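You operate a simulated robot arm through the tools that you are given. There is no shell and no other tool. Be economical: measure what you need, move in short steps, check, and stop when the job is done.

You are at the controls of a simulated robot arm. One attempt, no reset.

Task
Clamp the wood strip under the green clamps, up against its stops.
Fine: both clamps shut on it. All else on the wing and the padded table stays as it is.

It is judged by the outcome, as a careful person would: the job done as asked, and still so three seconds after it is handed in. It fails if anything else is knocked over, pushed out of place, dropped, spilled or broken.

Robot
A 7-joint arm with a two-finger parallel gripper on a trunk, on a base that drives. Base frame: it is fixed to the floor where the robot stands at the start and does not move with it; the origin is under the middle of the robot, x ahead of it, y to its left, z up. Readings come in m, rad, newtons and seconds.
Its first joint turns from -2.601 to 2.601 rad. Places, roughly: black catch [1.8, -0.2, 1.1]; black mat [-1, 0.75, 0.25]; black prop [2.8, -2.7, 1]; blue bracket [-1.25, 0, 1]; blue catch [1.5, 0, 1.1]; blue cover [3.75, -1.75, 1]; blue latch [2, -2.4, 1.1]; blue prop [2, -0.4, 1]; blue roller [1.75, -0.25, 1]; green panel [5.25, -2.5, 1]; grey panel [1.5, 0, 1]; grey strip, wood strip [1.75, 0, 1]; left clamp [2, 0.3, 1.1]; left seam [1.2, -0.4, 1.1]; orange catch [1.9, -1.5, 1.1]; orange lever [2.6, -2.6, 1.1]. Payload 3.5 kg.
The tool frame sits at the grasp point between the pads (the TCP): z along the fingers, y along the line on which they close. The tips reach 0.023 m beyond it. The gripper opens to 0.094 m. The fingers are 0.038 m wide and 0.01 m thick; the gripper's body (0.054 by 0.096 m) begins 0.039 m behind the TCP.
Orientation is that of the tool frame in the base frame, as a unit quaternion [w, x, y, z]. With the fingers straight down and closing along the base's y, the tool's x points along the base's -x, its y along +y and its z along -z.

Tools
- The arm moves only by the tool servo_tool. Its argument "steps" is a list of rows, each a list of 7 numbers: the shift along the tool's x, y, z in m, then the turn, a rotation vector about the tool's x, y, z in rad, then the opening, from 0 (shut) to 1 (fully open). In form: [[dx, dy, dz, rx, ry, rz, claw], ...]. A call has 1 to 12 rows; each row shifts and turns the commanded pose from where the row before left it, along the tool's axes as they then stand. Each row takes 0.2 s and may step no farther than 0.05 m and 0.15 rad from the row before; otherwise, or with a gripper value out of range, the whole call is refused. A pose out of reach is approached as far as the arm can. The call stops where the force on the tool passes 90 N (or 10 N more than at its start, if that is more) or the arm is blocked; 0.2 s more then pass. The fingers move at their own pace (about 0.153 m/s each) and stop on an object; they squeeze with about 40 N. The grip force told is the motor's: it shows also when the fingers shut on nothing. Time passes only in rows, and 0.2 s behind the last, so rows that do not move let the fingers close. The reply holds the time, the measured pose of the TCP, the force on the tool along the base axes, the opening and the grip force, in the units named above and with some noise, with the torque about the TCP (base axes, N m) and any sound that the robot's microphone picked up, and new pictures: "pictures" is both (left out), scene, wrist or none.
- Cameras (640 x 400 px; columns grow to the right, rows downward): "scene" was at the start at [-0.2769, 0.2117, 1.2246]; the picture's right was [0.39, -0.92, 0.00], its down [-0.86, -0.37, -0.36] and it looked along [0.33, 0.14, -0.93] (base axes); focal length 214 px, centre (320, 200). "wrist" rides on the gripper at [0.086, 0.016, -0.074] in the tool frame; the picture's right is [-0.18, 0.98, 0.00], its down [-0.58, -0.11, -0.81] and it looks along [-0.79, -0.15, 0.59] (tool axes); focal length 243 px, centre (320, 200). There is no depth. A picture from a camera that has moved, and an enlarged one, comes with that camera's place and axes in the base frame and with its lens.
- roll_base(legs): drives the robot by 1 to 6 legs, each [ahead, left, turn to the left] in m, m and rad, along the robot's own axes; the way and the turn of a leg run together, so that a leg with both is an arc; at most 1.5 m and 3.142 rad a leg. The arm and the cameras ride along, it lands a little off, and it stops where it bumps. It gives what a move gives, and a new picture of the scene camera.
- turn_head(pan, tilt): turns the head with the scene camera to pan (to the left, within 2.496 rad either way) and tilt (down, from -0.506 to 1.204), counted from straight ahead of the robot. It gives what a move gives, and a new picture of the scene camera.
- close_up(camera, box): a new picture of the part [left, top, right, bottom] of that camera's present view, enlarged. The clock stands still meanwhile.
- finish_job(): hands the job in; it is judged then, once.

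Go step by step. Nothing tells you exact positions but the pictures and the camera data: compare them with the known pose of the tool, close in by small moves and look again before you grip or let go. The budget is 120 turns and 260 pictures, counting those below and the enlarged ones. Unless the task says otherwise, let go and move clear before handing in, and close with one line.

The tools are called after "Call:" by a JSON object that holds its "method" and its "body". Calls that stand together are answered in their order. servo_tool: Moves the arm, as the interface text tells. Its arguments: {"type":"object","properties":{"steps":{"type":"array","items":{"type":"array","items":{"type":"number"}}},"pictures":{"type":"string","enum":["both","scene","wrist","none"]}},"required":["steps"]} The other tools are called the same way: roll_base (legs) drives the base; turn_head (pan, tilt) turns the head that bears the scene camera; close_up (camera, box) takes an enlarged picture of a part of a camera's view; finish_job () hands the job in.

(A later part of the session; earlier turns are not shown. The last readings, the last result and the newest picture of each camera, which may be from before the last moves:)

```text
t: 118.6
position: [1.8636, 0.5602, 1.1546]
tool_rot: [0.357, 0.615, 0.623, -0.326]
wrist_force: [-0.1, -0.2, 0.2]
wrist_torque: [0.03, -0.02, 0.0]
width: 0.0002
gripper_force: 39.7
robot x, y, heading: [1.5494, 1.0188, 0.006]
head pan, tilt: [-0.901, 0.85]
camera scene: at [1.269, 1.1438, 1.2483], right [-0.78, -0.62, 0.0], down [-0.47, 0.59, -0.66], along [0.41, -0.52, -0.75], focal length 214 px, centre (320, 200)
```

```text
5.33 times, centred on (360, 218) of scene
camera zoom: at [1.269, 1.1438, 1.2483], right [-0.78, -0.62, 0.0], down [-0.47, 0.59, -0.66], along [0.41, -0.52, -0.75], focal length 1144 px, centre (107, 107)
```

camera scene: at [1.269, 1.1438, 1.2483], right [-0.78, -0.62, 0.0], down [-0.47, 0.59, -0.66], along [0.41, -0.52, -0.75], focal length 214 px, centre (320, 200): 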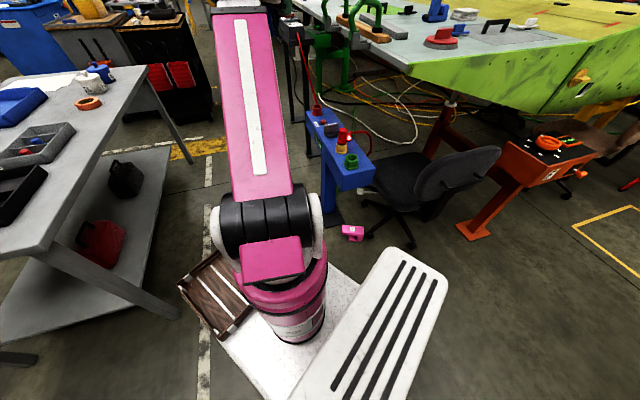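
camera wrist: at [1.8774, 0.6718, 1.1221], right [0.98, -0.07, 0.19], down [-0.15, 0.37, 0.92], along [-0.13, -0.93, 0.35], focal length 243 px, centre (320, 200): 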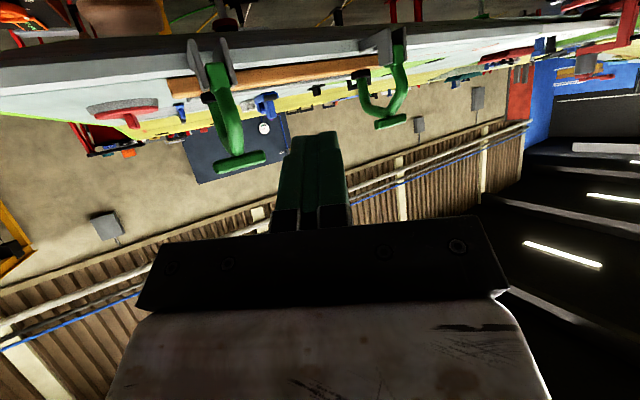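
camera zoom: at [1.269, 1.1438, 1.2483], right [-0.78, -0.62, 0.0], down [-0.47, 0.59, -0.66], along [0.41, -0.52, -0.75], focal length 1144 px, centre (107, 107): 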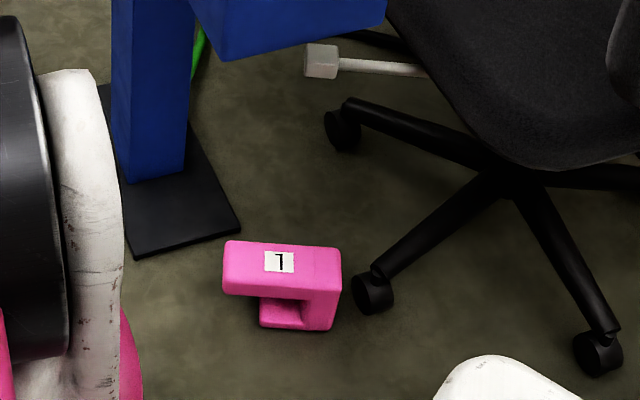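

The guard stands upright on the floor at about (1.56, 0.42), beside the blue pedestal. It can be gripped across its 45 mm depth and slid back over the wing's left edge at the tip. I'll reposition the base to the west of it.

Call:
{"method": "roll_base", "body": {"legs": [[-0.55, 0, 0], [0, -0.2, 0]]}}

Call:
{"method": "turn_head", "body": {"pan": -0.5, "tilt": 0.75}}

Call:
{"method": "close_up", "body": {"camera": "scene", "box": [280, 130, 440, 230]}}

```text
t: 123.0
position: [1.3043, 0.3584, 1.1556]
tool_rot: [0.356, 0.615, 0.622, -0.327]
wrist_force: [-0.4, 0.2, -0.6]
wrist_torque: [0.0, -0.03, 0.01]
width: 0.0002
gripper_force: 40.2
robot x, y, heading: [0.9889, 0.8174, 0.004]
head pan, tilt: [-0.901, 0.85]
camera scene: at [0.7097, 0.9432, 1.2483], right [-0.78, -0.62, 0.0], down [-0.47, 0.59, -0.66], along [0.41, -0.52, -0.75], focal length 214 px, centre (320, 200)
```

scene: 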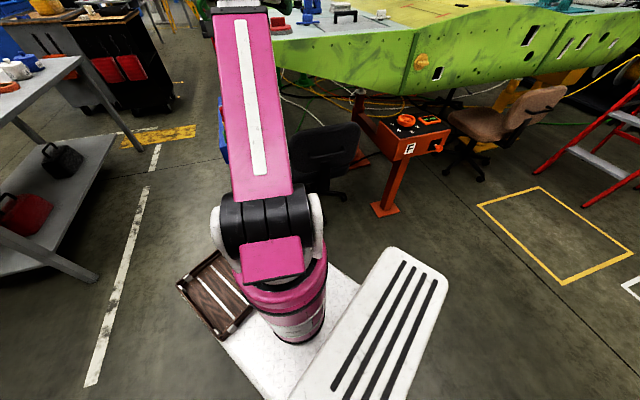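

```text
t: 123.8
position: [1.3024, 0.3597, 1.1558]
tool_rot: [0.357, 0.615, 0.622, -0.328]
wrist_force: [-0.6, -0.1, -0.3]
wrist_torque: [0.01, 0.0, -0.03]
width: 0.0001
gripper_force: 40.4
robot x, y, heading: [0.9911, 0.8178, 0.003]
head pan, tilt: [-0.499, 0.75]
camera scene: at [0.7338, 0.9649, 1.2563], right [-0.48, -0.88, 0.0], down [-0.6, 0.33, -0.73], along [0.64, -0.35, -0.68], focal length 214 px, centre (320, 200)
```

scene: 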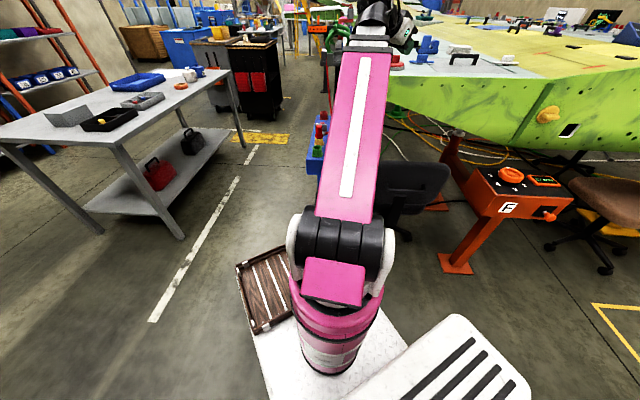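

```text
4.00 times, centred on (360, 180) of scene
camera zoom: at [0.7338, 0.9649, 1.2563], right [-0.48, -0.88, 0.0], down [-0.6, 0.33, -0.73], along [0.64, -0.35, -0.68], focal length 858 px, centre (160, 280)
```

zoom: 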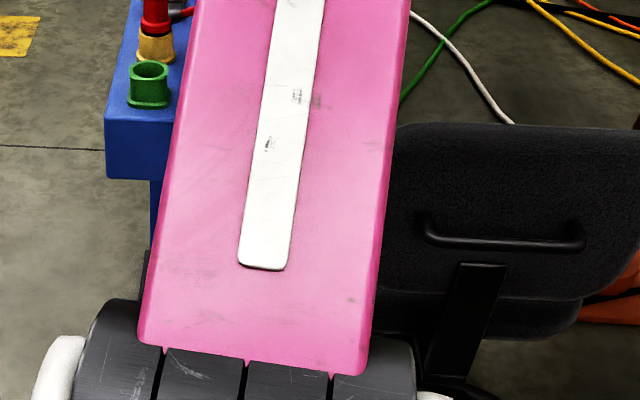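

The pedestal's box overhangs close to the guard, so I'll come in from further south, with the base at about (0.95, 0.62), and look past the arm.

Call:
{"method": "roll_base", "body": {"legs": [[-0.04, -0.19, 0]]}}

Call:
{"method": "servo_tool", "body": {"steps": [[0, 0, 0, 0, 0.15, 0, 0.3], [0, 0, 0, 0, 0.15, 0, 0.6], [0, 0, 0, 0, 0.15, 0, 1], [0, 0, 0, 0, 0.15, 0, 1], [0, 0.04, 0, 0, 0, -0.1, 1], [0, 0.04, 0, 0, 0, -0.1, 1], [0, 0.04, 0, 0, 0, -0.1, 1]], "pictures": "scene"}}

```text
t: 125.4
position: [1.2649, 0.1701, 1.1552]
tool_rot: [0.356, 0.615, 0.623, -0.327]
wrist_force: [-0.3, -0.4, 0.1]
wrist_torque: [0.01, 0.03, 0.01]
width: 0.0
gripper_force: 40.0
robot x, y, heading: [0.9487, 0.6255, -0.001]
head pan, tilt: [-0.499, 0.75]
camera scene: at [0.6941, 0.7751, 1.2563], right [-0.48, -0.88, 0.0], down [-0.6, 0.32, -0.73], along [0.64, -0.35, -0.68], focal length 214 px, centre (320, 200)
```

scene: 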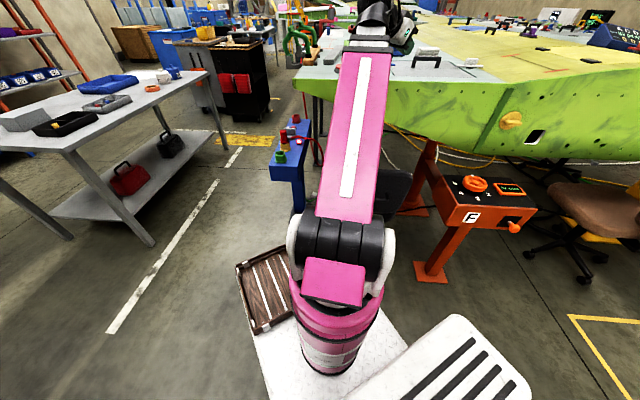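

```text
t: 127.0
position: [1.3836, 0.1821, 1.1563]
tool_rot: [0.135, 0.571, 0.795, -0.154]
wrist_force: [-0.2, 0.7, -0.1]
wrist_torque: [-0.02, 0.01, 0.01]
width: 0.0942
gripper_force: 0.1
robot x, y, heading: [0.9551, 0.6242, 0.005]
head pan, tilt: [-0.499, 0.75]
camera scene: at [0.6941, 0.7752, 1.2563], right [-0.48, -0.88, 0.0], down [-0.6, 0.32, -0.73], along [0.64, -0.35, -0.68], focal length 214 px, centre (320, 200)
```

scene: 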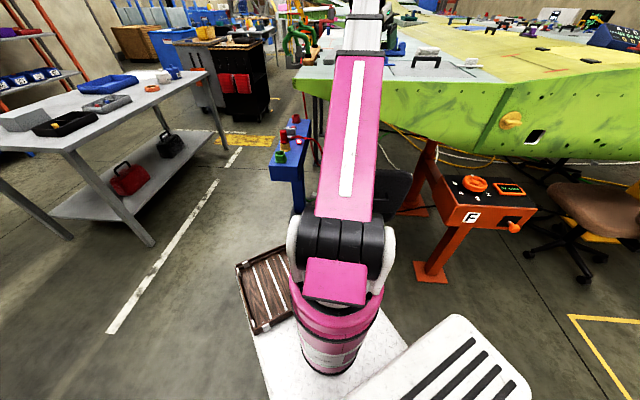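

I'll pull the base back 0.1 m to make room in front, then turn the tool and bring it over clear floor.

Call:
{"method": "roll_base", "body": {"legs": [[-0.1, 0, 0]]}}

Call:
{"method": "servo_tool", "body": {"steps": [[0, 0, 0, -0.054, 0, -0.124, 1], [0, 0, 0, -0.054, 0, -0.124, 1], [0, 0, 0, -0.054, 0, -0.124, 1], [0, 0, 0, -0.054, 0, -0.124, 1], [0, 0, 0, -0.054, 0, -0.124, 1], [0, 0, 0, -0.054, 0, -0.124, 1], [0, 0, 0, -0.054, 0, -0.124, 1], [0, 0.048, 0, 0, 0, 0, 1], [0, 0.048, 0, 0, 0, 0, 1], [0, 0.048, 0, 0, 0, 0, 1], [0, 0.048, 0, 0, 0, 0, 1], [0, 0.048, 0, 0, 0, 0, 1]], "pictures": "both"}}

```text
t: 128.2
position: [1.2793, 0.1834, 1.1572]
tool_rot: [0.136, 0.572, 0.794, -0.153]
wrist_force: [-0.5, 0.3, 0.2]
wrist_torque: [0.02, 0.01, 0.0]
width: 0.0941
gripper_force: 0.0
robot x, y, heading: [0.8447, 0.6236, 0.002]
head pan, tilt: [-0.499, 0.75]
camera scene: at [0.5915, 0.775, 1.2563], right [-0.48, -0.88, 0.0], down [-0.6, 0.32, -0.73], along [0.64, -0.35, -0.68], focal length 214 px, centre (320, 200)
```

scene: 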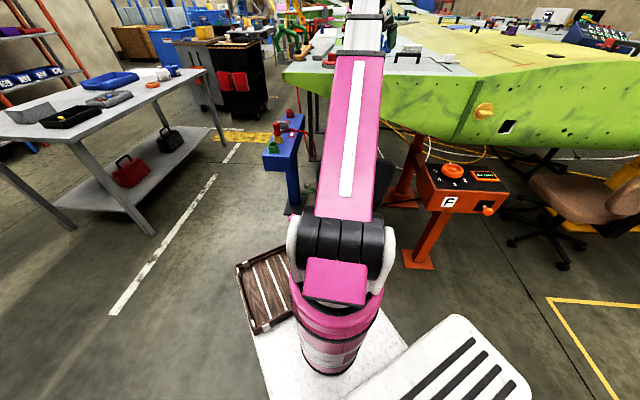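

```text
t: 130.8
position: [1.3525, 0.4098, 1.1455]
tool_rot: [0.16, 0.154, 0.974, -0.049]
wrist_force: [-0.1, 0.0, 0.0]
wrist_torque: [0.01, 0.01, -0.03]
width: 0.094
gripper_force: 0.0
robot x, y, heading: [0.8452, 0.6236, 0.006]
head pan, tilt: [-0.499, 0.75]
camera scene: at [0.5915, 0.7751, 1.2563], right [-0.48, -0.88, 0.0], down [-0.6, 0.32, -0.73], along [0.64, -0.35, -0.68], focal length 214 px, centre (320, 200)
camera wrist: at [1.2569, 0.4611, 1.1858], right [0.48, 0.88, 0.02], down [0.25, -0.15, 0.96], along [0.84, -0.45, -0.29], focal length 243 px, centre (320, 200)
```

scene: 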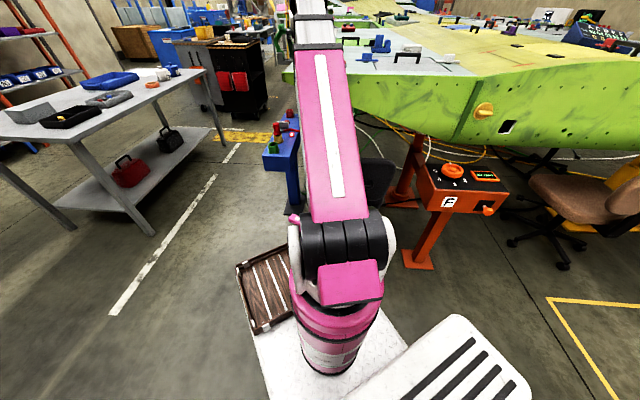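
wrist: 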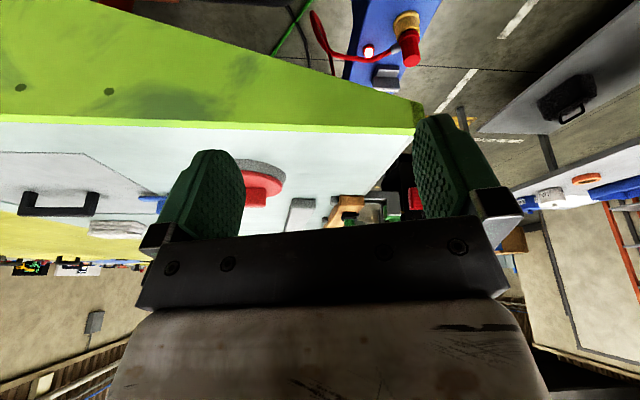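

The wing tip, the chair seat and the pedestal box all crowd the guard; the only opening is from the north-west, low under the box. I'll move the base to about (0.95, 0.98) and check whether the arm can come down there safely.

Call:
{"method": "roll_base", "body": {"legs": [[0, 0.35, 0], [0.1, 0, 0]]}}

Call:
{"method": "servo_tool", "body": {"steps": [[0, 0, 0, 0, 0.15, 0, 1], [0, 0, 0, 0, 0.15, 0, 1], [0, 0, 0.05, 0, 0, 0, 1], [0, 0, 0.05, 0, 0, 0, 1], [0, 0, 0.05, 0, 0, 0, 1], [0, 0, 0.05, 0, 0, 0, 1], [0, 0, 0.05, 0, 0, 0, 1], [0, 0, 0.05, 0, 0, 0, 1], [0, 0, 0.05, 0, 0, 0, 1], [0, 0, 0.05, 0, 0, 0, 1]], "pictures": "both"}}

```text
t: 133.8
position: [1.4517, 0.7698, 1.144]
tool_rot: [0.16, 0.151, 0.974, -0.048]
wrist_force: [0.5, 0.1, -0.2]
wrist_torque: [0.02, -0.02, -0.02]
width: 0.0941
gripper_force: 0.0
robot x, y, heading: [0.9435, 0.9854, 0.01]
head pan, tilt: [-0.499, 0.75]
camera scene: at [0.6888, 1.1328, 1.2563], right [-0.47, -0.88, 0.0], down [-0.6, 0.32, -0.73], along [0.64, -0.34, -0.68], focal length 214 px, centre (320, 200)
```

scene: 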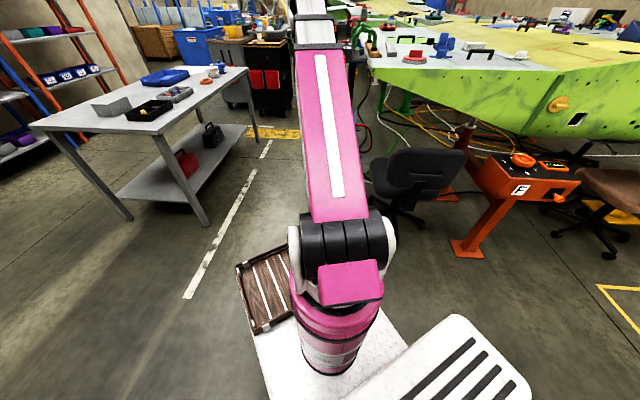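

```text
t: 134.2
position: [1.4578, 0.7684, 1.1446]
tool_rot: [0.112, 0.155, 0.981, -0.043]
wrist_force: [13.2, -6.6, -15.9]
wrist_torque: [-0.55, -0.66, -0.21]
width: 0.094
gripper_force: 0.0
out of reach, approached as far as the arm can: row 2
robot x, y, heading: [0.9446, 0.9846, 0.005]
head pan, tilt: [-0.499, 0.75]
stopped in row 2: the force on the tool passed its limit at 148 N (the readings are from after the stop); the commanded pose is now the measured one
camera scene: at [0.6888, 1.1328, 1.2563], right [-0.47, -0.88, 0.0], down [-0.6, 0.32, -0.73], along [0.64, -0.34, -0.68], focal length 214 px, centre (320, 200)
camera wrist: at [1.366, 0.819, 1.1967], right [0.48, 0.88, -0.01], down [0.34, -0.18, 0.92], along [0.81, -0.44, -0.38], focal length 243 px, centre (320, 200)
```

scene: 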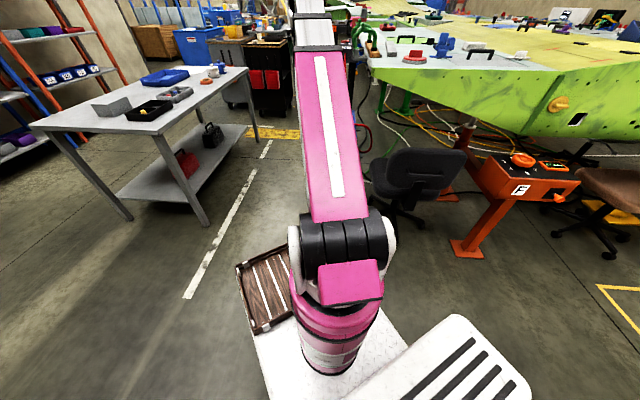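
wrist: 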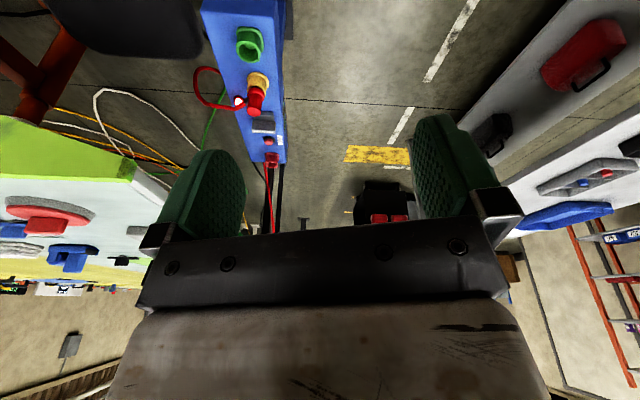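

The wrist limit applies up here, so I'll lower first and level later.

Call:
{"method": "servo_tool", "body": {"steps": [[0.0106, 0, 0.0468, 0, 0, 0, 1], [0.0106, 0, 0.0468, 0, 0, 0, 1], [0.0106, 0, 0.0468, 0, 0, 0, 1], [0.0106, 0, 0.0468, 0, 0, 0, 1], [0.0106, 0, 0.0468, 0, 0.1, 0, 1], [0, 0, 0.048, 0, 0.1, 0, 1], [0, 0, 0.048, 0, 0, 0, 1], [0, 0, 0.048, 0, 0, 0, 1], [0, 0, 0.048, 0, 0, 0, 1], [0, 0, 0.048, 0, 0, 0, 1]], "pictures": "both"}}

```text
t: 136.4
position: [1.4628, 0.7427, 0.6666]
tool_rot: [0.011, 0.159, 0.987, -0.027]
wrist_force: [-0.2, -0.8, 0.4]
wrist_torque: [0.0, 0.02, 0.03]
width: 0.094
gripper_force: 0.1
robot x, y, heading: [0.9443, 0.984, 0.01]
head pan, tilt: [-0.499, 0.75]
camera scene: at [0.6888, 1.1328, 1.2563], right [-0.47, -0.88, 0.0], down [-0.6, 0.32, -0.73], along [0.64, -0.34, -0.68], focal length 214 px, centre (320, 200)
camera wrist: at [1.385, 0.7897, 0.7371], right [0.48, 0.87, -0.04], down [0.51, -0.24, 0.83], along [0.71, -0.42, -0.56], focal length 243 px, centre (320, 200)
```

scene: 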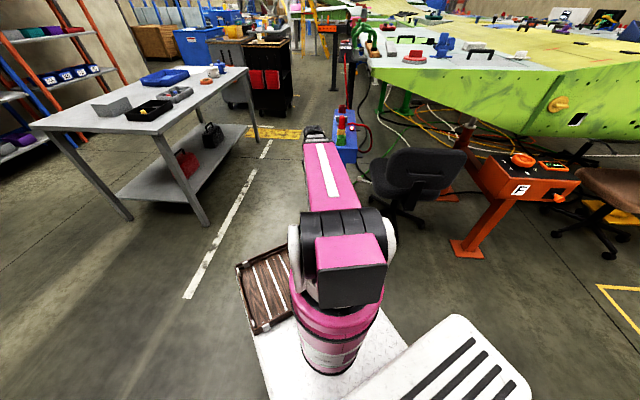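
wrist: 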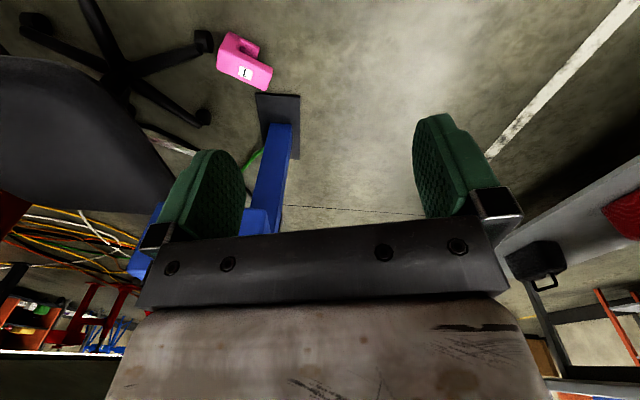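

The arm reaches low easily here and the guard is clearly in view with a gap around it. I'll turn the tool to match the guard's depth axis and lower to about 0.35 beside it.

Call:
{"method": "servo_tool", "body": {"steps": [[0, 0, 0, 0, 0, -0.134, 1], [0, 0, 0, 0, 0, -0.134, 1], [0, 0, 0, 0, 0, -0.134, 1], [0, 0, 0, 0, 0, -0.134, 1], [0, 0, 0, 0, 0, -0.134, 1], [0, 0, 0, 0, 0, -0.134, 1], [0, 0, 0, 0, 0, -0.134, 1], [0, 0, 0, -0.054, -0.0225, 0, 1], [0.0207, -0.0345, 0, 0, 0, 0, 1], [0.0207, -0.0345, 0, 0, 0, 0, 1], [0.0207, -0.0345, 0, 0, 0, 0, 1]], "pictures": "none"}}

Call:
{"method": "servo_tool", "body": {"steps": [[0, 0, 0.045, 0, 0, 0, 1], [0, 0, 0.045, 0, 0, 0, 1], [0, 0, 0.045, 0, 0, 0, 1], [0, 0, 0.045, 0, 0, 0, 1], [0, 0, 0.045, 0, 0, 0, 1], [0, 0, 0.045, 0, 0, 0, 1], [0, 0, 0.045, 0, 0, 0, 1]], "pictures": "both"}}

```text
t: 138.8
position: [1.4736, 0.6223, 0.6661]
tool_rot: [0.001, -0.306, 0.952, 0.0]
wrist_force: [-0.3, -0.2, 0.1]
wrist_torque: [0.03, 0.02, -0.02]
width: 0.0941
gripper_force: 0.1
robot x, y, heading: [0.9452, 0.9854, 0.014]
head pan, tilt: [-0.499, 0.75]
```

```text
t: 140.4
position: [1.4731, 0.6216, 0.3506]
tool_rot: [0.002, -0.305, 0.952, 0.0]
wrist_force: [0.1, 0.5, -0.7]
wrist_torque: [0.02, -0.03, -0.04]
width: 0.0942
gripper_force: 0.1
robot x, y, heading: [0.9444, 0.9879, 0.01]
head pan, tilt: [-0.499, 0.75]
camera scene: at [0.6888, 1.1328, 1.2563], right [-0.47, -0.88, 0.0], down [-0.6, 0.32, -0.73], along [0.64, -0.34, -0.68], focal length 214 px, centre (320, 200)
camera wrist: at [1.3922, 0.585, 0.4248], right [-0.42, 0.91, 0.0], down [0.54, 0.25, 0.81], along [0.73, 0.34, -0.59], focal length 243 px, centre (320, 200)
```

scene: 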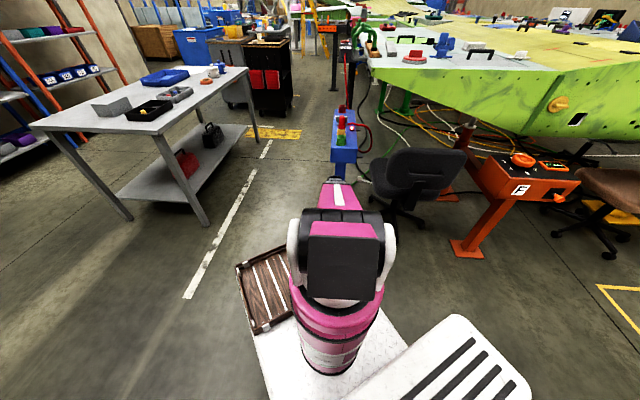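
wrist: 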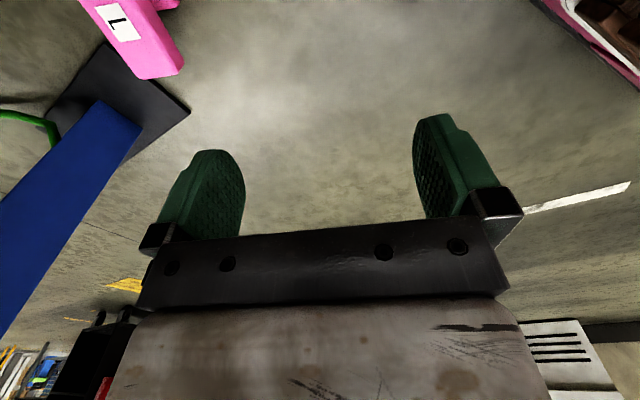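

Good. I'll lower to 0.18, lean the wrist slightly back toward me and approach until just above the guard.

Call:
{"method": "servo_tool", "body": {"steps": [[0, 0, 0.043, 0, 0, 0, 1], [0, 0, 0.043, 0, 0, 0, 1], [0, 0, 0.043, 0, 0, 0, 1], [0, 0, 0.043, 0.15, 0, 0, 1], [0.0146, -0.042, -0.0064, 0, 0, 0, 1], [0.0146, -0.042, -0.0064, 0, 0, 0, 1], [0.0146, -0.042, -0.0064, 0, 0, 0, 1], [0, 0, 0, 0, 0, 0, 1]], "pictures": "both"}}

```text
t: 142.2
position: [1.5061, 0.4958, 0.2152]
tool_rot: [0.024, -0.304, 0.95, -0.07]
wrist_force: [-0.2, -0.4, 0.5]
wrist_torque: [-0.01, -0.01, -0.03]
width: 0.0939
gripper_force: 0.2
robot x, y, heading: [0.9434, 0.9867, 0.009]
head pan, tilt: [-0.499, 0.75]
camera scene: at [0.6887, 1.1328, 1.2563], right [-0.47, -0.88, 0.0], down [-0.6, 0.32, -0.73], along [0.64, -0.34, -0.68], focal length 214 px, centre (320, 200)
camera wrist: at [1.4189, 0.4682, 0.2876], right [-0.41, 0.9, -0.15], down [0.46, 0.35, 0.81], along [0.78, 0.27, -0.56], focal length 243 px, centre (320, 200)
```

scene: 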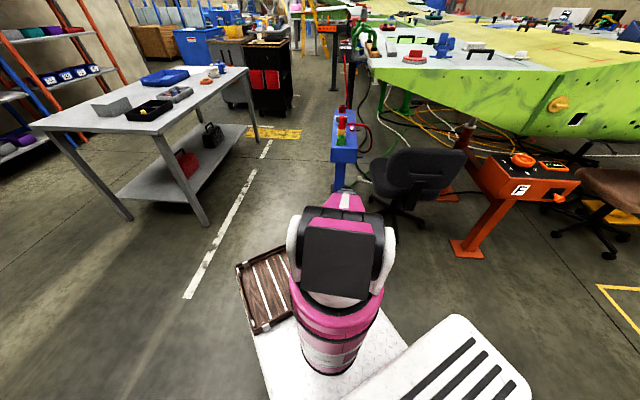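
wrist: 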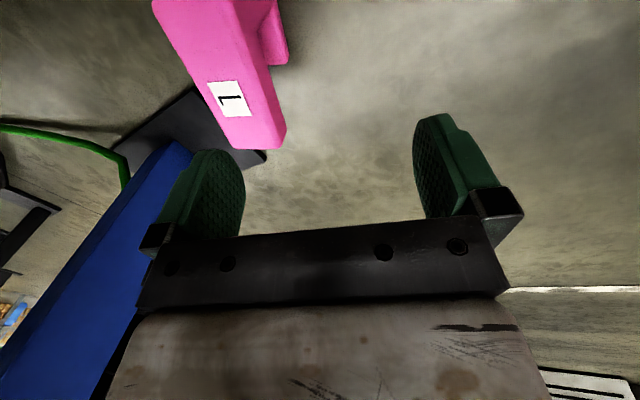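

Call:
{"method": "servo_tool", "body": {"steps": [[0.015, -0.0435, 0.0066, 0, 0, 0.035, 1], [0.015, -0.0435, 0.0066, 0, 0, 0.035, 1], [0, 0.0037, 0.0247, 0, 0, 0, 1], [0, 0, 0, 0, 0, 0, 1]], "pictures": "both"}}

```text
t: 143.2
position: [1.532, 0.4072, 0.1931]
tool_rot: [0.026, -0.269, 0.96, -0.07]
wrist_force: [0.0, -0.6, -0.8]
wrist_torque: [0.01, -0.04, 0.03]
width: 0.0939
gripper_force: 0.0
robot x, y, heading: [0.9447, 0.9841, 0.007]
head pan, tilt: [-0.499, 0.75]
camera scene: at [0.6888, 1.1328, 1.2563], right [-0.47, -0.88, 0.0], down [-0.6, 0.32, -0.73], along [0.64, -0.34, -0.68], focal length 214 px, centre (320, 200)
camera wrist: at [1.4435, 0.3867, 0.2632], right [-0.35, 0.93, -0.14], down [0.48, 0.31, 0.82], along [0.8, 0.22, -0.55], focal length 243 px, centre (320, 200)
```

scene: 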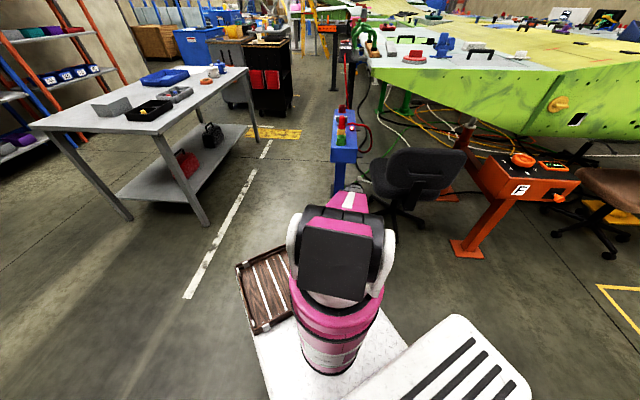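
wrist: 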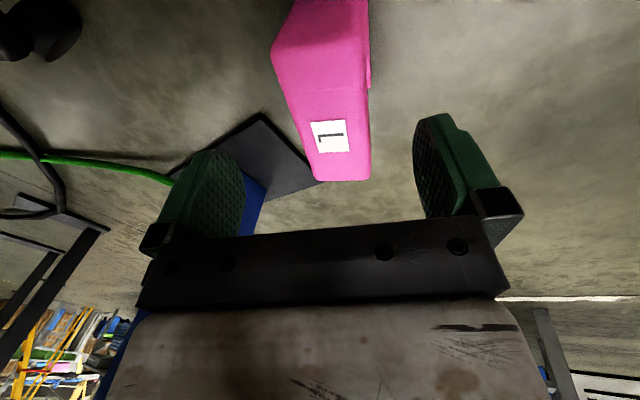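

The guard is lined up between the fingers. I'll straighten up and descend around its top arm.

Call:
{"method": "servo_tool", "body": {"steps": [[0, -0.006, 0, -0.075, 0, 0, 1], [0, 0, 0.02, -0.075, 0, 0, 1], [0, 0, 0.02, 0, 0, 0, 1], [0, 0, 0.015, 0, 0, 0, 1], [0, 0, 0, 0, 0, 0, 1]], "pictures": "wrist"}}

```text
t: 144.4
position: [1.5379, 0.401, 0.1382]
tool_rot: [0.005, -0.272, 0.962, 0.001]
wrist_force: [0.5, -0.5, 0.1]
wrist_torque: [-0.04, 0.03, -0.02]
width: 0.0943
gripper_force: 0.0
robot x, y, heading: [0.9475, 0.9857, 0.009]
head pan, tilt: [-0.499, 0.75]
camera wrist: at [1.4537, 0.3703, 0.2116], right [-0.36, 0.93, 0.0], down [0.54, 0.21, 0.81], along [0.76, 0.29, -0.58], focal length 243 px, centre (320, 200)
```

wrist: 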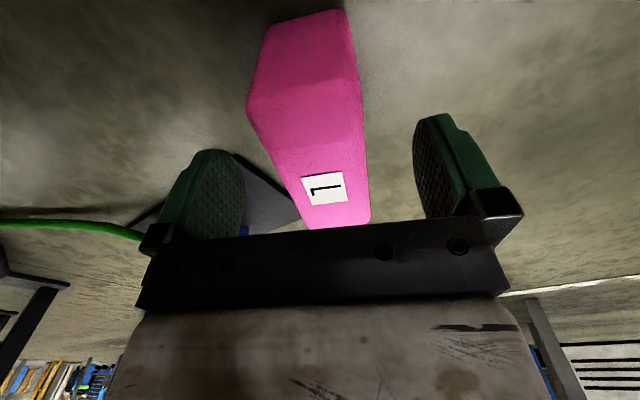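

Call:
{"method": "servo_tool", "body": {"steps": [[0, 0, 0.016, 0, 0, 0, 1], [0, 0, 0.016, 0, 0, 0, 1], [0, 0, 0, 0, 0, 0, 0.7], [0, 0, 0, 0, 0, 0, 0.4], [0, 0, 0, 0, 0, 0, 0.2], [0, 0, 0, 0, 0, 0, 0.2]], "pictures": "wrist"}}

```text
t: 145.8
position: [1.5387, 0.4023, 0.1062]
tool_rot: [0.006, -0.273, 0.962, 0.001]
wrist_force: [0.8, -0.5, 0.4]
wrist_torque: [0.0, 0.03, 0.0]
width: 0.0617
gripper_force: 40.2
robot x, y, heading: [0.9469, 0.9876, 0.012]
head pan, tilt: [-0.499, 0.75]
camera wrist: at [1.4546, 0.3707, 0.1798], right [-0.36, 0.93, 0.0], down [0.54, 0.21, 0.81], along [0.76, 0.29, -0.58], focal length 243 px, centre (320, 200)
```

wrist: 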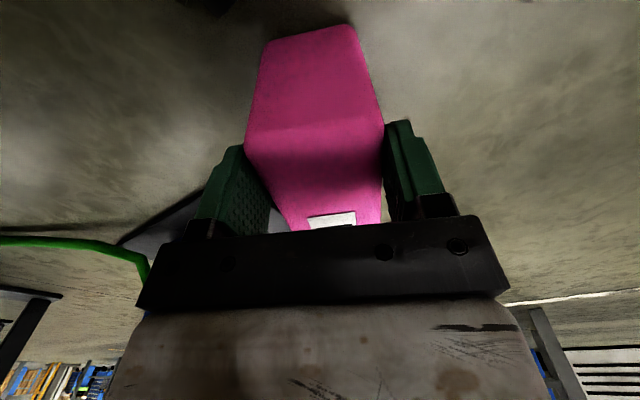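

It's gripped firmly. I'll lift slightly and carry it out to the north-west.

Call:
{"method": "servo_tool", "body": {"steps": [[0, 0, -0.025, 0, 0, 0, 0.2], [0, 0, -0.03, 0, 0, 0, 0.2], [-0.0117, 0.0444, 0, 0, 0, 0, 0.2], [-0.0117, 0.0444, 0, 0, 0, 0, 0.2], [-0.0117, 0.0444, 0, 0, 0, 0, 0.2], [-0.0117, 0.0444, 0, 0, 0, 0, 0.2], [-0.0117, 0.0444, 0, 0, 0, 0, 0.2]], "pictures": "both"}}

```text
t: 147.4
position: [1.4711, 0.6226, 0.162]
tool_rot: [0.007, -0.272, 0.962, 0.002]
wrist_force: [-0.1, 0.7, -1.4]
wrist_torque: [0.03, -0.01, -0.01]
width: 0.0614
gripper_force: 40.4
robot x, y, heading: [0.944, 0.9853, 0.012]
head pan, tilt: [-0.499, 0.75]
camera scene: at [0.6888, 1.1328, 1.2563], right [-0.47, -0.88, 0.0], down [-0.6, 0.32, -0.73], along [0.64, -0.35, -0.68], focal length 214 px, centre (320, 200)
camera wrist: at [1.3875, 0.5917, 0.2357], right [-0.36, 0.93, 0.0], down [0.54, 0.21, 0.81], along [0.76, 0.29, -0.58], focal length 243 px, centre (320, 200)
```

scene: 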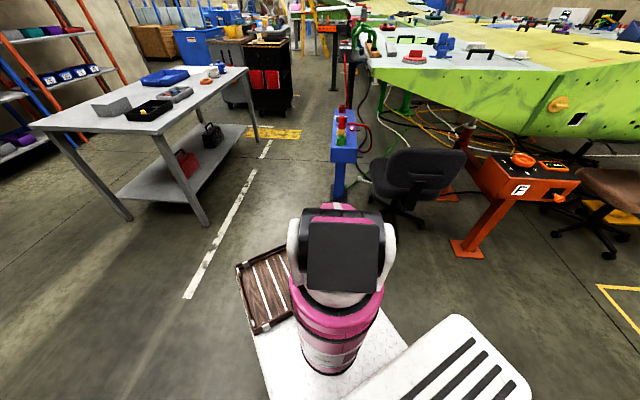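
wrist: 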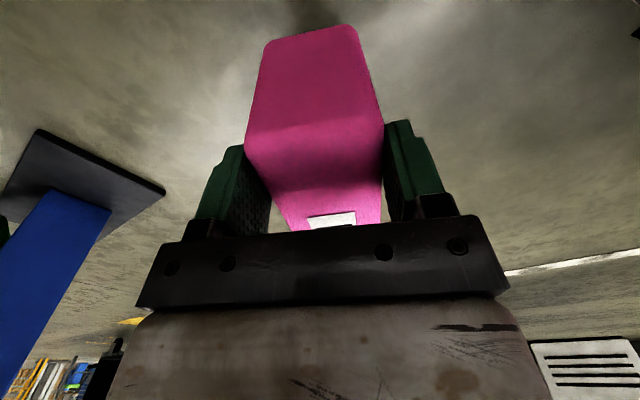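

Carried clear without touching anything. I'll raise it, keeping away from the pedestal's box.

Call:
{"method": "servo_tool", "body": {"steps": [[0, 0, -0.047, 0, 0, 0, 0.2], [0, 0, -0.047, 0, 0, 0, 0.2], [0, 0, -0.047, 0, 0, 0, 0.2], [0, 0, -0.047, 0, 0, 0, 0.2], [0, 0, -0.047, 0, 0, 0, 0.2], [-0.009, 0.034, -0.02, 0, 0, 0, 0.2], [-0.009, 0.034, -0.02, 0, 0, 0, 0.2], [-0.009, 0.034, -0.02, 0, 0, 0, 0.2]], "pictures": "none"}}

Call:
{"method": "servo_tool", "body": {"steps": [[0, 0, -0.048, 0, 0, 0, 0.2], [0, 0, -0.048, 0, 0, 0, 0.2], [0, 0, -0.048, 0, 0, 0, 0.2], [0, 0, -0.048, 0, 0, 0, 0.2], [0, 0, -0.048, 0, 0, 0, 0.2], [0, 0, -0.048, 0, 0, 0, 0.2], [0, 0, -0.048, 0, 0, 0, 0.2], [0, 0, -0.048, 0, 0, 0, 0.2], [0, 0, -0.048, 0, 0, 0, 0.2], [0, 0, -0.048, 0, 0, 0, 0.2]], "pictures": "both"}}

```text
t: 149.2
position: [1.438, 0.7219, 0.4563]
tool_rot: [0.005, -0.272, 0.962, 0.002]
wrist_force: [-0.2, 0.5, -0.6]
wrist_torque: [0.02, 0.02, -0.03]
width: 0.0613
gripper_force: 39.4
robot x, y, heading: [0.9447, 0.9851, 0.009]
head pan, tilt: [-0.499, 0.75]
```

```text
t: 151.4
position: [1.4343, 0.7188, 0.9357]
tool_rot: [0.006, -0.272, 0.962, 0.002]
wrist_force: [-0.4, 0.0, -0.7]
wrist_torque: [0.01, 0.04, -0.02]
width: 0.0615
gripper_force: 40.4
robot x, y, heading: [0.9482, 0.9829, 0.009]
head pan, tilt: [-0.499, 0.75]
camera scene: at [0.6887, 1.1328, 1.2563], right [-0.47, -0.88, 0.0], down [-0.6, 0.32, -0.73], along [0.64, -0.34, -0.68], focal length 214 px, centre (320, 200)
camera wrist: at [1.3494, 0.6875, 1.0102], right [-0.36, 0.93, 0.0], down [0.54, 0.21, 0.81], along [0.76, 0.29, -0.58], focal length 243 px, centre (320, 200)
```

scene: 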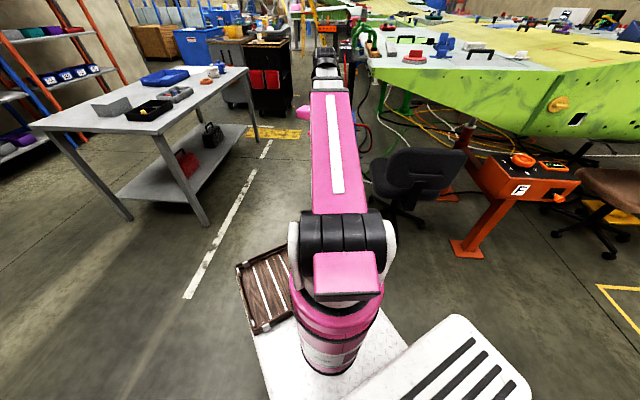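
wrist: 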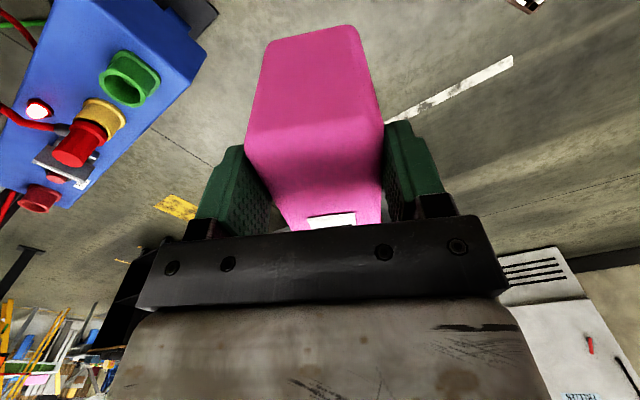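

Now I'll drive to about (1.34, 1.24) and turn the guard so it opens inboard.

Call:
{"method": "roll_base", "body": {"legs": [[0, 0.26, 0], [0.39, 0, 0]]}}

Call:
{"method": "servo_tool", "body": {"steps": [[0, 0, 0, 0, 0, 0.149, 0.2], [0, 0, 0, 0, 0, 0.149, 0.2], [0, 0, 0, 0, 0, 0.149, 0.2], [0, 0, 0, 0, 0, 0.149, 0.2], [0, 0, 0, 0, 0, 0.149, 0.2], [0, 0, 0, 0, 0, 0.149, 0.2], [0, 0, 0, 0, 0, 0.149, 0.2], [0, 0, 0, 0, 0, 0.149, 0.2], [0, 0, 0, 0, 0, 0.149, 0.2], [0, 0, 0, 0, 0, 0.149, 0.2], [0, 0, 0, 0, 0, 0.149, 0.2], [0, 0, 0, 0, 0, 0, 0.2]], "pictures": "none"}}

```text
t: 155.3
position: [1.8144, 0.9794, 0.9359]
tool_rot: [0.006, -0.269, 0.963, 0.001]
wrist_force: [0.1, 0.0, 0.4]
wrist_torque: [0.02, 0.03, -0.01]
width: 0.0611
gripper_force: 39.6
robot x, y, heading: [1.3244, 1.2446, 0.001]
head pan, tilt: [-0.499, 0.75]
camera scene: at [1.0706, 1.397, 1.2563], right [-0.48, -0.88, 0.0], down [-0.6, 0.32, -0.73], along [0.64, -0.35, -0.68], focal length 214 px, centre (320, 200)
```

scene: 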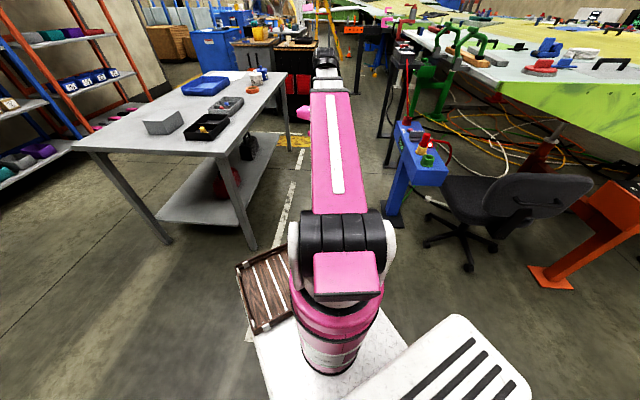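

```text
t: 157.9
position: [1.8141, 0.98, 0.9352]
tool_rot: [0.002, 0.52, 0.854, 0.005]
wrist_force: [0.1, 0.4, -0.4]
wrist_torque: [0.02, -0.02, 0.01]
width: 0.0611
gripper_force: 40.4
robot x, y, heading: [1.325, 1.2474, -0.001]
head pan, tilt: [-0.499, 0.75]
```

Call:
{"method": "servo_tool", "body": {"steps": [[-0.026, -0.0415, -0.008, 0, 0, 0, 0.2], [-0.026, -0.0415, -0.008, 0, 0, 0, 0.2], [-0.026, -0.0415, -0.008, 0, 0, 0, 0.2], [-0.026, -0.0415, -0.008, 0, 0, 0, 0.2], [-0.026, -0.0415, -0.01, 0, 0, 0, 0.2], [-0.026, -0.0415, -0.01, 0, 0, 0, 0.2], [-0.026, -0.0415, -0.01, 0, 0, 0, 0.2], [-0.026, -0.0415, -0.01, 0, 0, 0, 0.2], [-0.026, -0.0415, -0.01, 0, 0, 0, 0.2]], "pictures": "none"}}

Call:
{"method": "servo_tool", "body": {"steps": [[0, 0, 0, 0, 0, 0.1497, 0.2], [0, 0, 0, 0, 0, 0.1497, 0.2], [0, 0, 0, 0, 0, 0.1497, 0.2], [0, 0, 0, 0, 0, 0.1497, 0.2], [0, 0, 0, 0, 0, 0.1497, 0.2], [0, 0, 0, 0, 0, 0.1497, 0.2], [0, 0, 0, 0, 0, 0.1497, 0.2], [0, 0, 0, 0, 0, 0, 0.2]], "pictures": "wrist"}}

Call:
{"method": "turn_head", "body": {"pan": -1.0, "tilt": 0.4}}

Call:
{"method": "close_up", "body": {"camera": "scene", "box": [230, 110, 390, 210]}}

```text
t: 159.9
position: [1.5899, 0.5976, 1.0132]
tool_rot: [0.003, 0.519, 0.855, 0.005]
wrist_force: [0.0, 0.1, -1.0]
wrist_torque: [0.02, 0.03, 0.01]
width: 0.0613
gripper_force: 40.0
robot x, y, heading: [1.3283, 1.2481, 0.011]
head pan, tilt: [-0.499, 0.75]
```

```text
t: 161.7
position: [1.5885, 0.5992, 1.0123]
tool_rot: [0.0, 0.878, 0.479, 0.006]
wrist_force: [-1.1, -0.3, -0.9]
wrist_torque: [-0.02, -0.01, 0.04]
width: 0.0611
gripper_force: 39.9
robot x, y, heading: [1.3269, 1.249, 0.004]
head pan, tilt: [-0.499, 0.75]
camera wrist: at [1.6468, 0.6639, 1.0888], right [0.73, -0.69, 0.0], down [-0.41, -0.43, 0.8], along [-0.55, -0.58, -0.6], focal length 243 px, centre (320, 200)
```

wrist: 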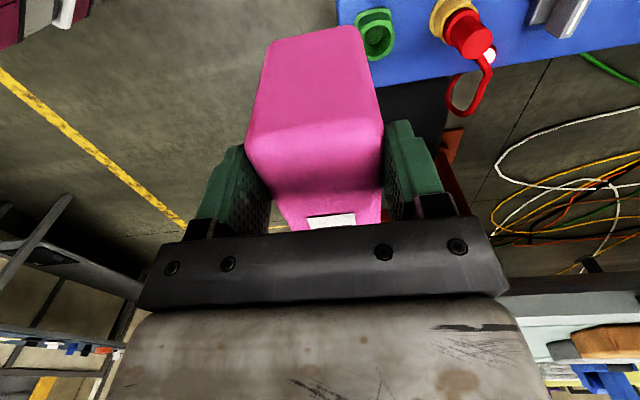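

```text
t: 162.7
position: [1.5888, 0.5992, 1.013]
tool_rot: [0.0, 0.878, 0.479, 0.005]
wrist_force: [0.4, 0.5, -0.5]
wrist_torque: [0.0, -0.02, 0.0]
width: 0.061
gripper_force: 40.1
robot x, y, heading: [1.3264, 1.2492, 0.005]
head pan, tilt: [-1.0, 0.4]
camera scene: at [1.0481, 1.3586, 1.2873], right [-0.84, -0.54, 0.0], down [-0.21, 0.33, -0.92], along [0.5, -0.77, -0.39], focal length 214 px, centre (320, 200)
```

scene: 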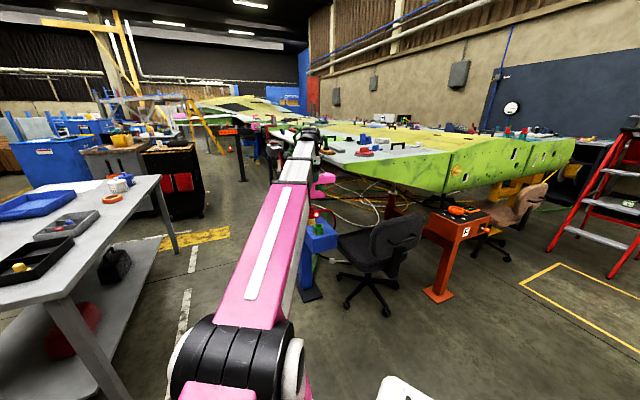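

```text
4.00 times, centred on (310, 160) of scene
camera zoom: at [1.0481, 1.3586, 1.2873], right [-0.84, -0.54, 0.0], down [-0.21, 0.33, -0.92], along [0.5, -0.77, -0.39], focal length 858 px, centre (360, 360)
```

zoom: 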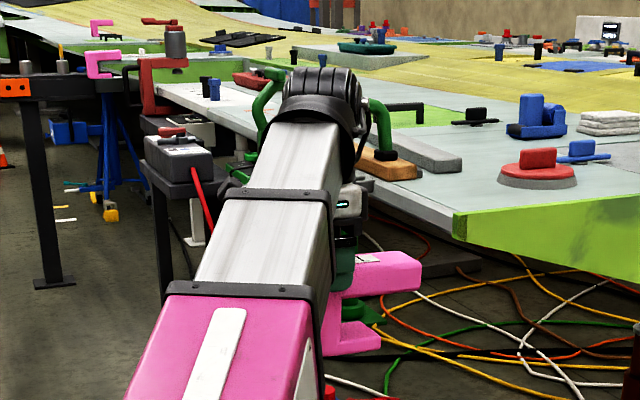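

The guard is held in its right attitude, opening inboard. I'll shift along to its old position, raise it and approach the edge, then check the heights.

Call:
{"method": "servo_tool", "body": {"steps": [[0, 0.013, -0.025, 0, 0, 0, 0.2], [0, 0.013, -0.025, 0, 0, 0, 0.2], [-0.025, 0, 0, 0, 0, 0, 0.2], [-0.025, 0, -0.007, 0, 0, 0, 0.2], [0, 0, -0.007, 0, 0, 0, 0.2], [0, 0, 0, 0, 0, 0, 0.2]], "pictures": "wrist"}}

Call:
{"method": "close_up", "body": {"camera": "scene", "box": [290, 130, 390, 193]}}

```text
t: 164.1
position: [1.5848, 0.542, 1.0779]
tool_rot: [0.0, 0.877, 0.48, 0.006]
wrist_force: [0.8, -0.1, -0.5]
wrist_torque: [0.0, -0.02, -0.02]
width: 0.0613
gripper_force: 40.5
robot x, y, heading: [1.3244, 1.2514, 0.002]
head pan, tilt: [-1.0, 0.4]
camera wrist: at [1.6416, 0.6072, 1.1539], right [0.73, -0.69, 0.0], down [-0.41, -0.44, 0.8], along [-0.55, -0.58, -0.6], focal length 243 px, centre (320, 200)
```

wrist: 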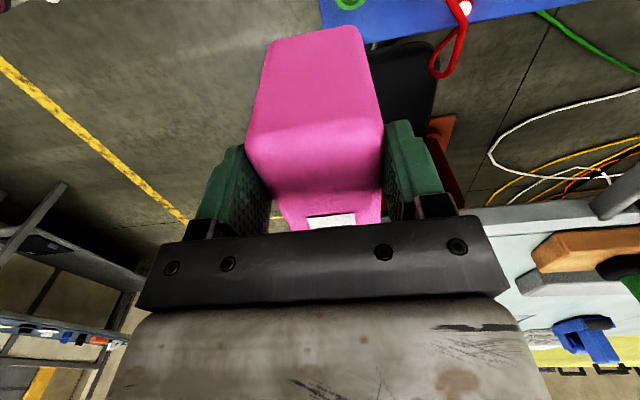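

```text
6.35 times, centred on (340, 162) of scene
camera zoom: at [1.0481, 1.3585, 1.2874], right [-0.84, -0.54, 0.0], down [-0.21, 0.33, -0.92], along [0.5, -0.77, -0.39], focal length 1362 px, centre (193, 444)
```

zoom: 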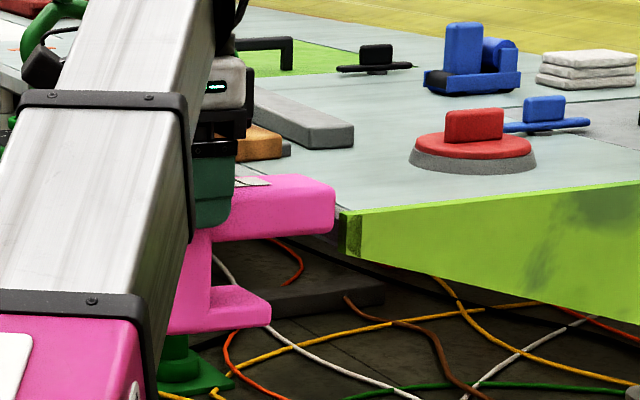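

The view shows the guard's upper arm about 15 to 18 mm too low, and I'm near the height limit at this reach. I'll back the base off 0.1 m to gain height, then raise and re-approach.

Call:
{"method": "roll_base", "body": {"legs": [[0, 0.1, 0]]}}

Call:
{"method": "servo_tool", "body": {"steps": [[-0.03, 0, 0, 0, 0, 0, 0.2], [-0.03, 0, 0, 0, 0, 0, 0.2], [0, 0, -0.011, 0, 0, 0, 0.2], [0, 0, -0.011, 0, 0, 0, 0.2], [0, 0, 0, 0, 0, 0, 0.2]], "pictures": "none"}}

Call:
{"method": "turn_head", "body": {"pan": -1.05, "tilt": 0.4}}

Call:
{"method": "close_up", "body": {"camera": "scene", "box": [290, 130, 390, 193]}}

```text
t: 165.2
position: [1.5817, 0.6407, 1.0775]
tool_rot: [-0.001, 0.878, 0.479, 0.005]
wrist_force: [0.4, 0.4, 0.3]
wrist_torque: [0.01, -0.01, 0.0]
width: 0.0612
gripper_force: 40.1
robot x, y, heading: [1.3263, 1.3455, 0.005]
head pan, tilt: [-1.0, 0.4]
camera scene: at [1.0477, 1.4578, 1.2874], right [-0.84, -0.54, 0.0], down [-0.21, 0.33, -0.92], along [0.5, -0.77, -0.39], focal length 214 px, centre (320, 200)
```

scene: 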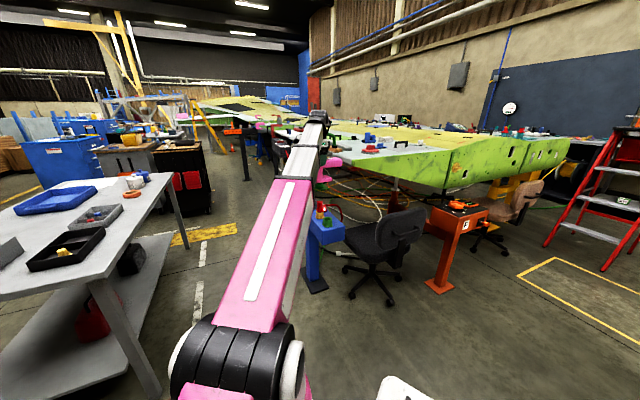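

```text
t: 166.4
position: [1.5492, 0.5906, 1.0985]
tool_rot: [0.001, 0.878, 0.479, 0.005]
wrist_force: [0.1, -0.3, 0.1]
wrist_torque: [0.01, -0.01, 0.0]
width: 0.0611
gripper_force: 39.8
robot x, y, heading: [1.3256, 1.349, 0.004]
head pan, tilt: [-1.0, 0.4]
```

```text
t: 167.0
position: [1.55, 0.5903, 1.098]
tool_rot: [-0.001, 0.878, 0.479, 0.006]
wrist_force: [-0.3, -0.4, -0.6]
wrist_torque: [0.01, -0.01, 0.03]
width: 0.0611
gripper_force: 39.6
robot x, y, heading: [1.3224, 1.3463, -0.002]
head pan, tilt: [-1.051, 0.4]
camera scene: at [1.0437, 1.4554, 1.2874], right [-0.87, -0.5, 0.0], down [-0.19, 0.34, -0.92], along [0.46, -0.8, -0.39], focal length 214 px, centre (320, 200)
```

scene: 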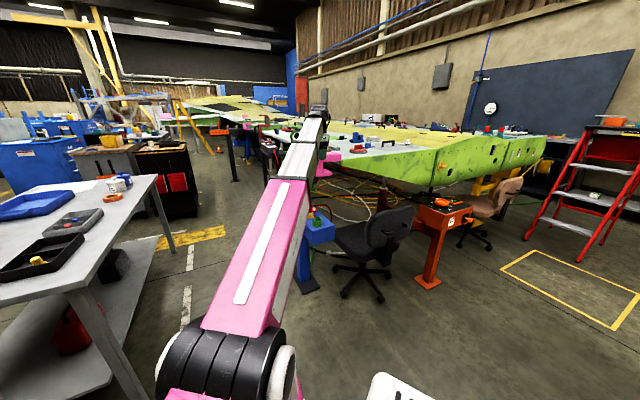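

```text
6.35 times, centred on (340, 162) of scene
camera zoom: at [1.0437, 1.4554, 1.2874], right [-0.87, -0.5, 0.0], down [-0.19, 0.34, -0.92], along [0.46, -0.8, -0.39], focal length 1362 px, centre (193, 444)
```

zoom: 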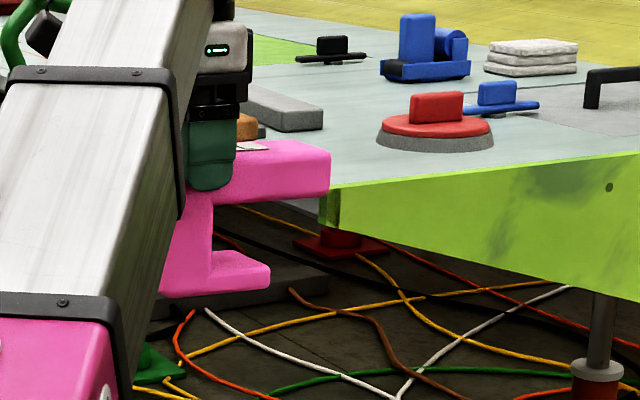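

Now the guard's jaws (about 1.013 to 1.061) straddle the wing edge (1.017 to 1.052). I'll correct along the edge and slide it on in small steps.

Call:
{"method": "servo_tool", "body": {"steps": [[0, 0.027, 0.001, 0, 0, 0, 0.2], [0, 0.027, 0, 0, 0, 0, 0.2], [-0.02, 0, 0, 0, 0, 0, 0.2], [-0.02, 0, 0, 0, 0, 0, 0.2], [-0.015, 0, 0, 0, 0, 0, 0.2], [0, 0, 0, 0, 0, 0, 0.2]], "pictures": "none"}}

Call:
{"method": "close_up", "body": {"camera": "scene", "box": [290, 130, 390, 193]}}

```text
t: 168.4
position: [1.564, 0.5154, 1.0968]
tool_rot: [0.0, 0.877, 0.48, 0.006]
wrist_force: [0.0, 0.1, -0.3]
wrist_torque: [-0.01, -0.01, -0.01]
width: 0.0609
gripper_force: 40.2
robot x, y, heading: [1.3292, 1.3481, 0.004]
head pan, tilt: [-1.051, 0.4]
```

```text
6.35 times, centred on (340, 162) of scene
camera zoom: at [1.0437, 1.4553, 1.2874], right [-0.87, -0.5, 0.0], down [-0.19, 0.34, -0.92], along [0.46, -0.8, -0.39], focal length 1362 px, centre (193, 444)
```

zoom: 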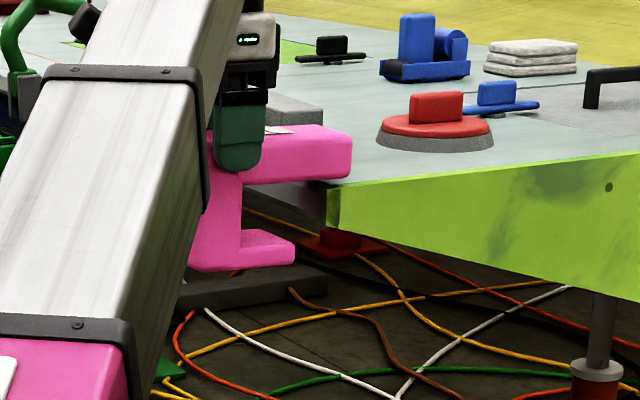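

The upper arm is over the wing top without contact, so I'll continue sliding on.

Call:
{"method": "servo_tool", "body": {"steps": [[-0.015, 0, 0, 0, 0, 0, 0.2], [-0.015, 0, 0, 0, 0, 0, 0.2], [-0.015, 0, 0, 0, 0, 0, 0.2], [-0.012, 0, 0, 0, 0, 0, 0.2], [0, 0, 0, 0, 0, 0, 0.2]], "pictures": "none"}}

Call:
{"method": "close_up", "body": {"camera": "scene", "box": [290, 130, 390, 193]}}

```text
t: 169.6
position: [1.5348, 0.468, 1.0976]
tool_rot: [0.0, 0.878, 0.479, 0.007]
wrist_force: [-0.4, 0.2, 0.1]
wrist_torque: [-0.01, -0.01, 0.0]
width: 0.0611
gripper_force: 40.3
robot x, y, heading: [1.3289, 1.3459, 0.002]
head pan, tilt: [-1.051, 0.4]
```

```text
6.35 times, centred on (340, 162) of scene
camera zoom: at [1.0437, 1.4553, 1.2874], right [-0.87, -0.5, 0.0], down [-0.19, 0.34, -0.92], along [0.46, -0.8, -0.39], focal length 1362 px, centre (193, 444)
```

zoom: 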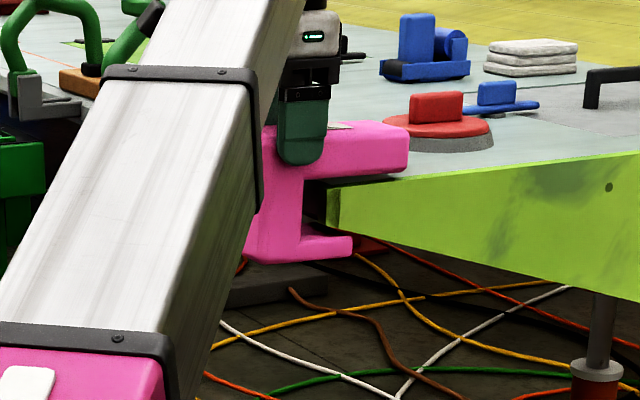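

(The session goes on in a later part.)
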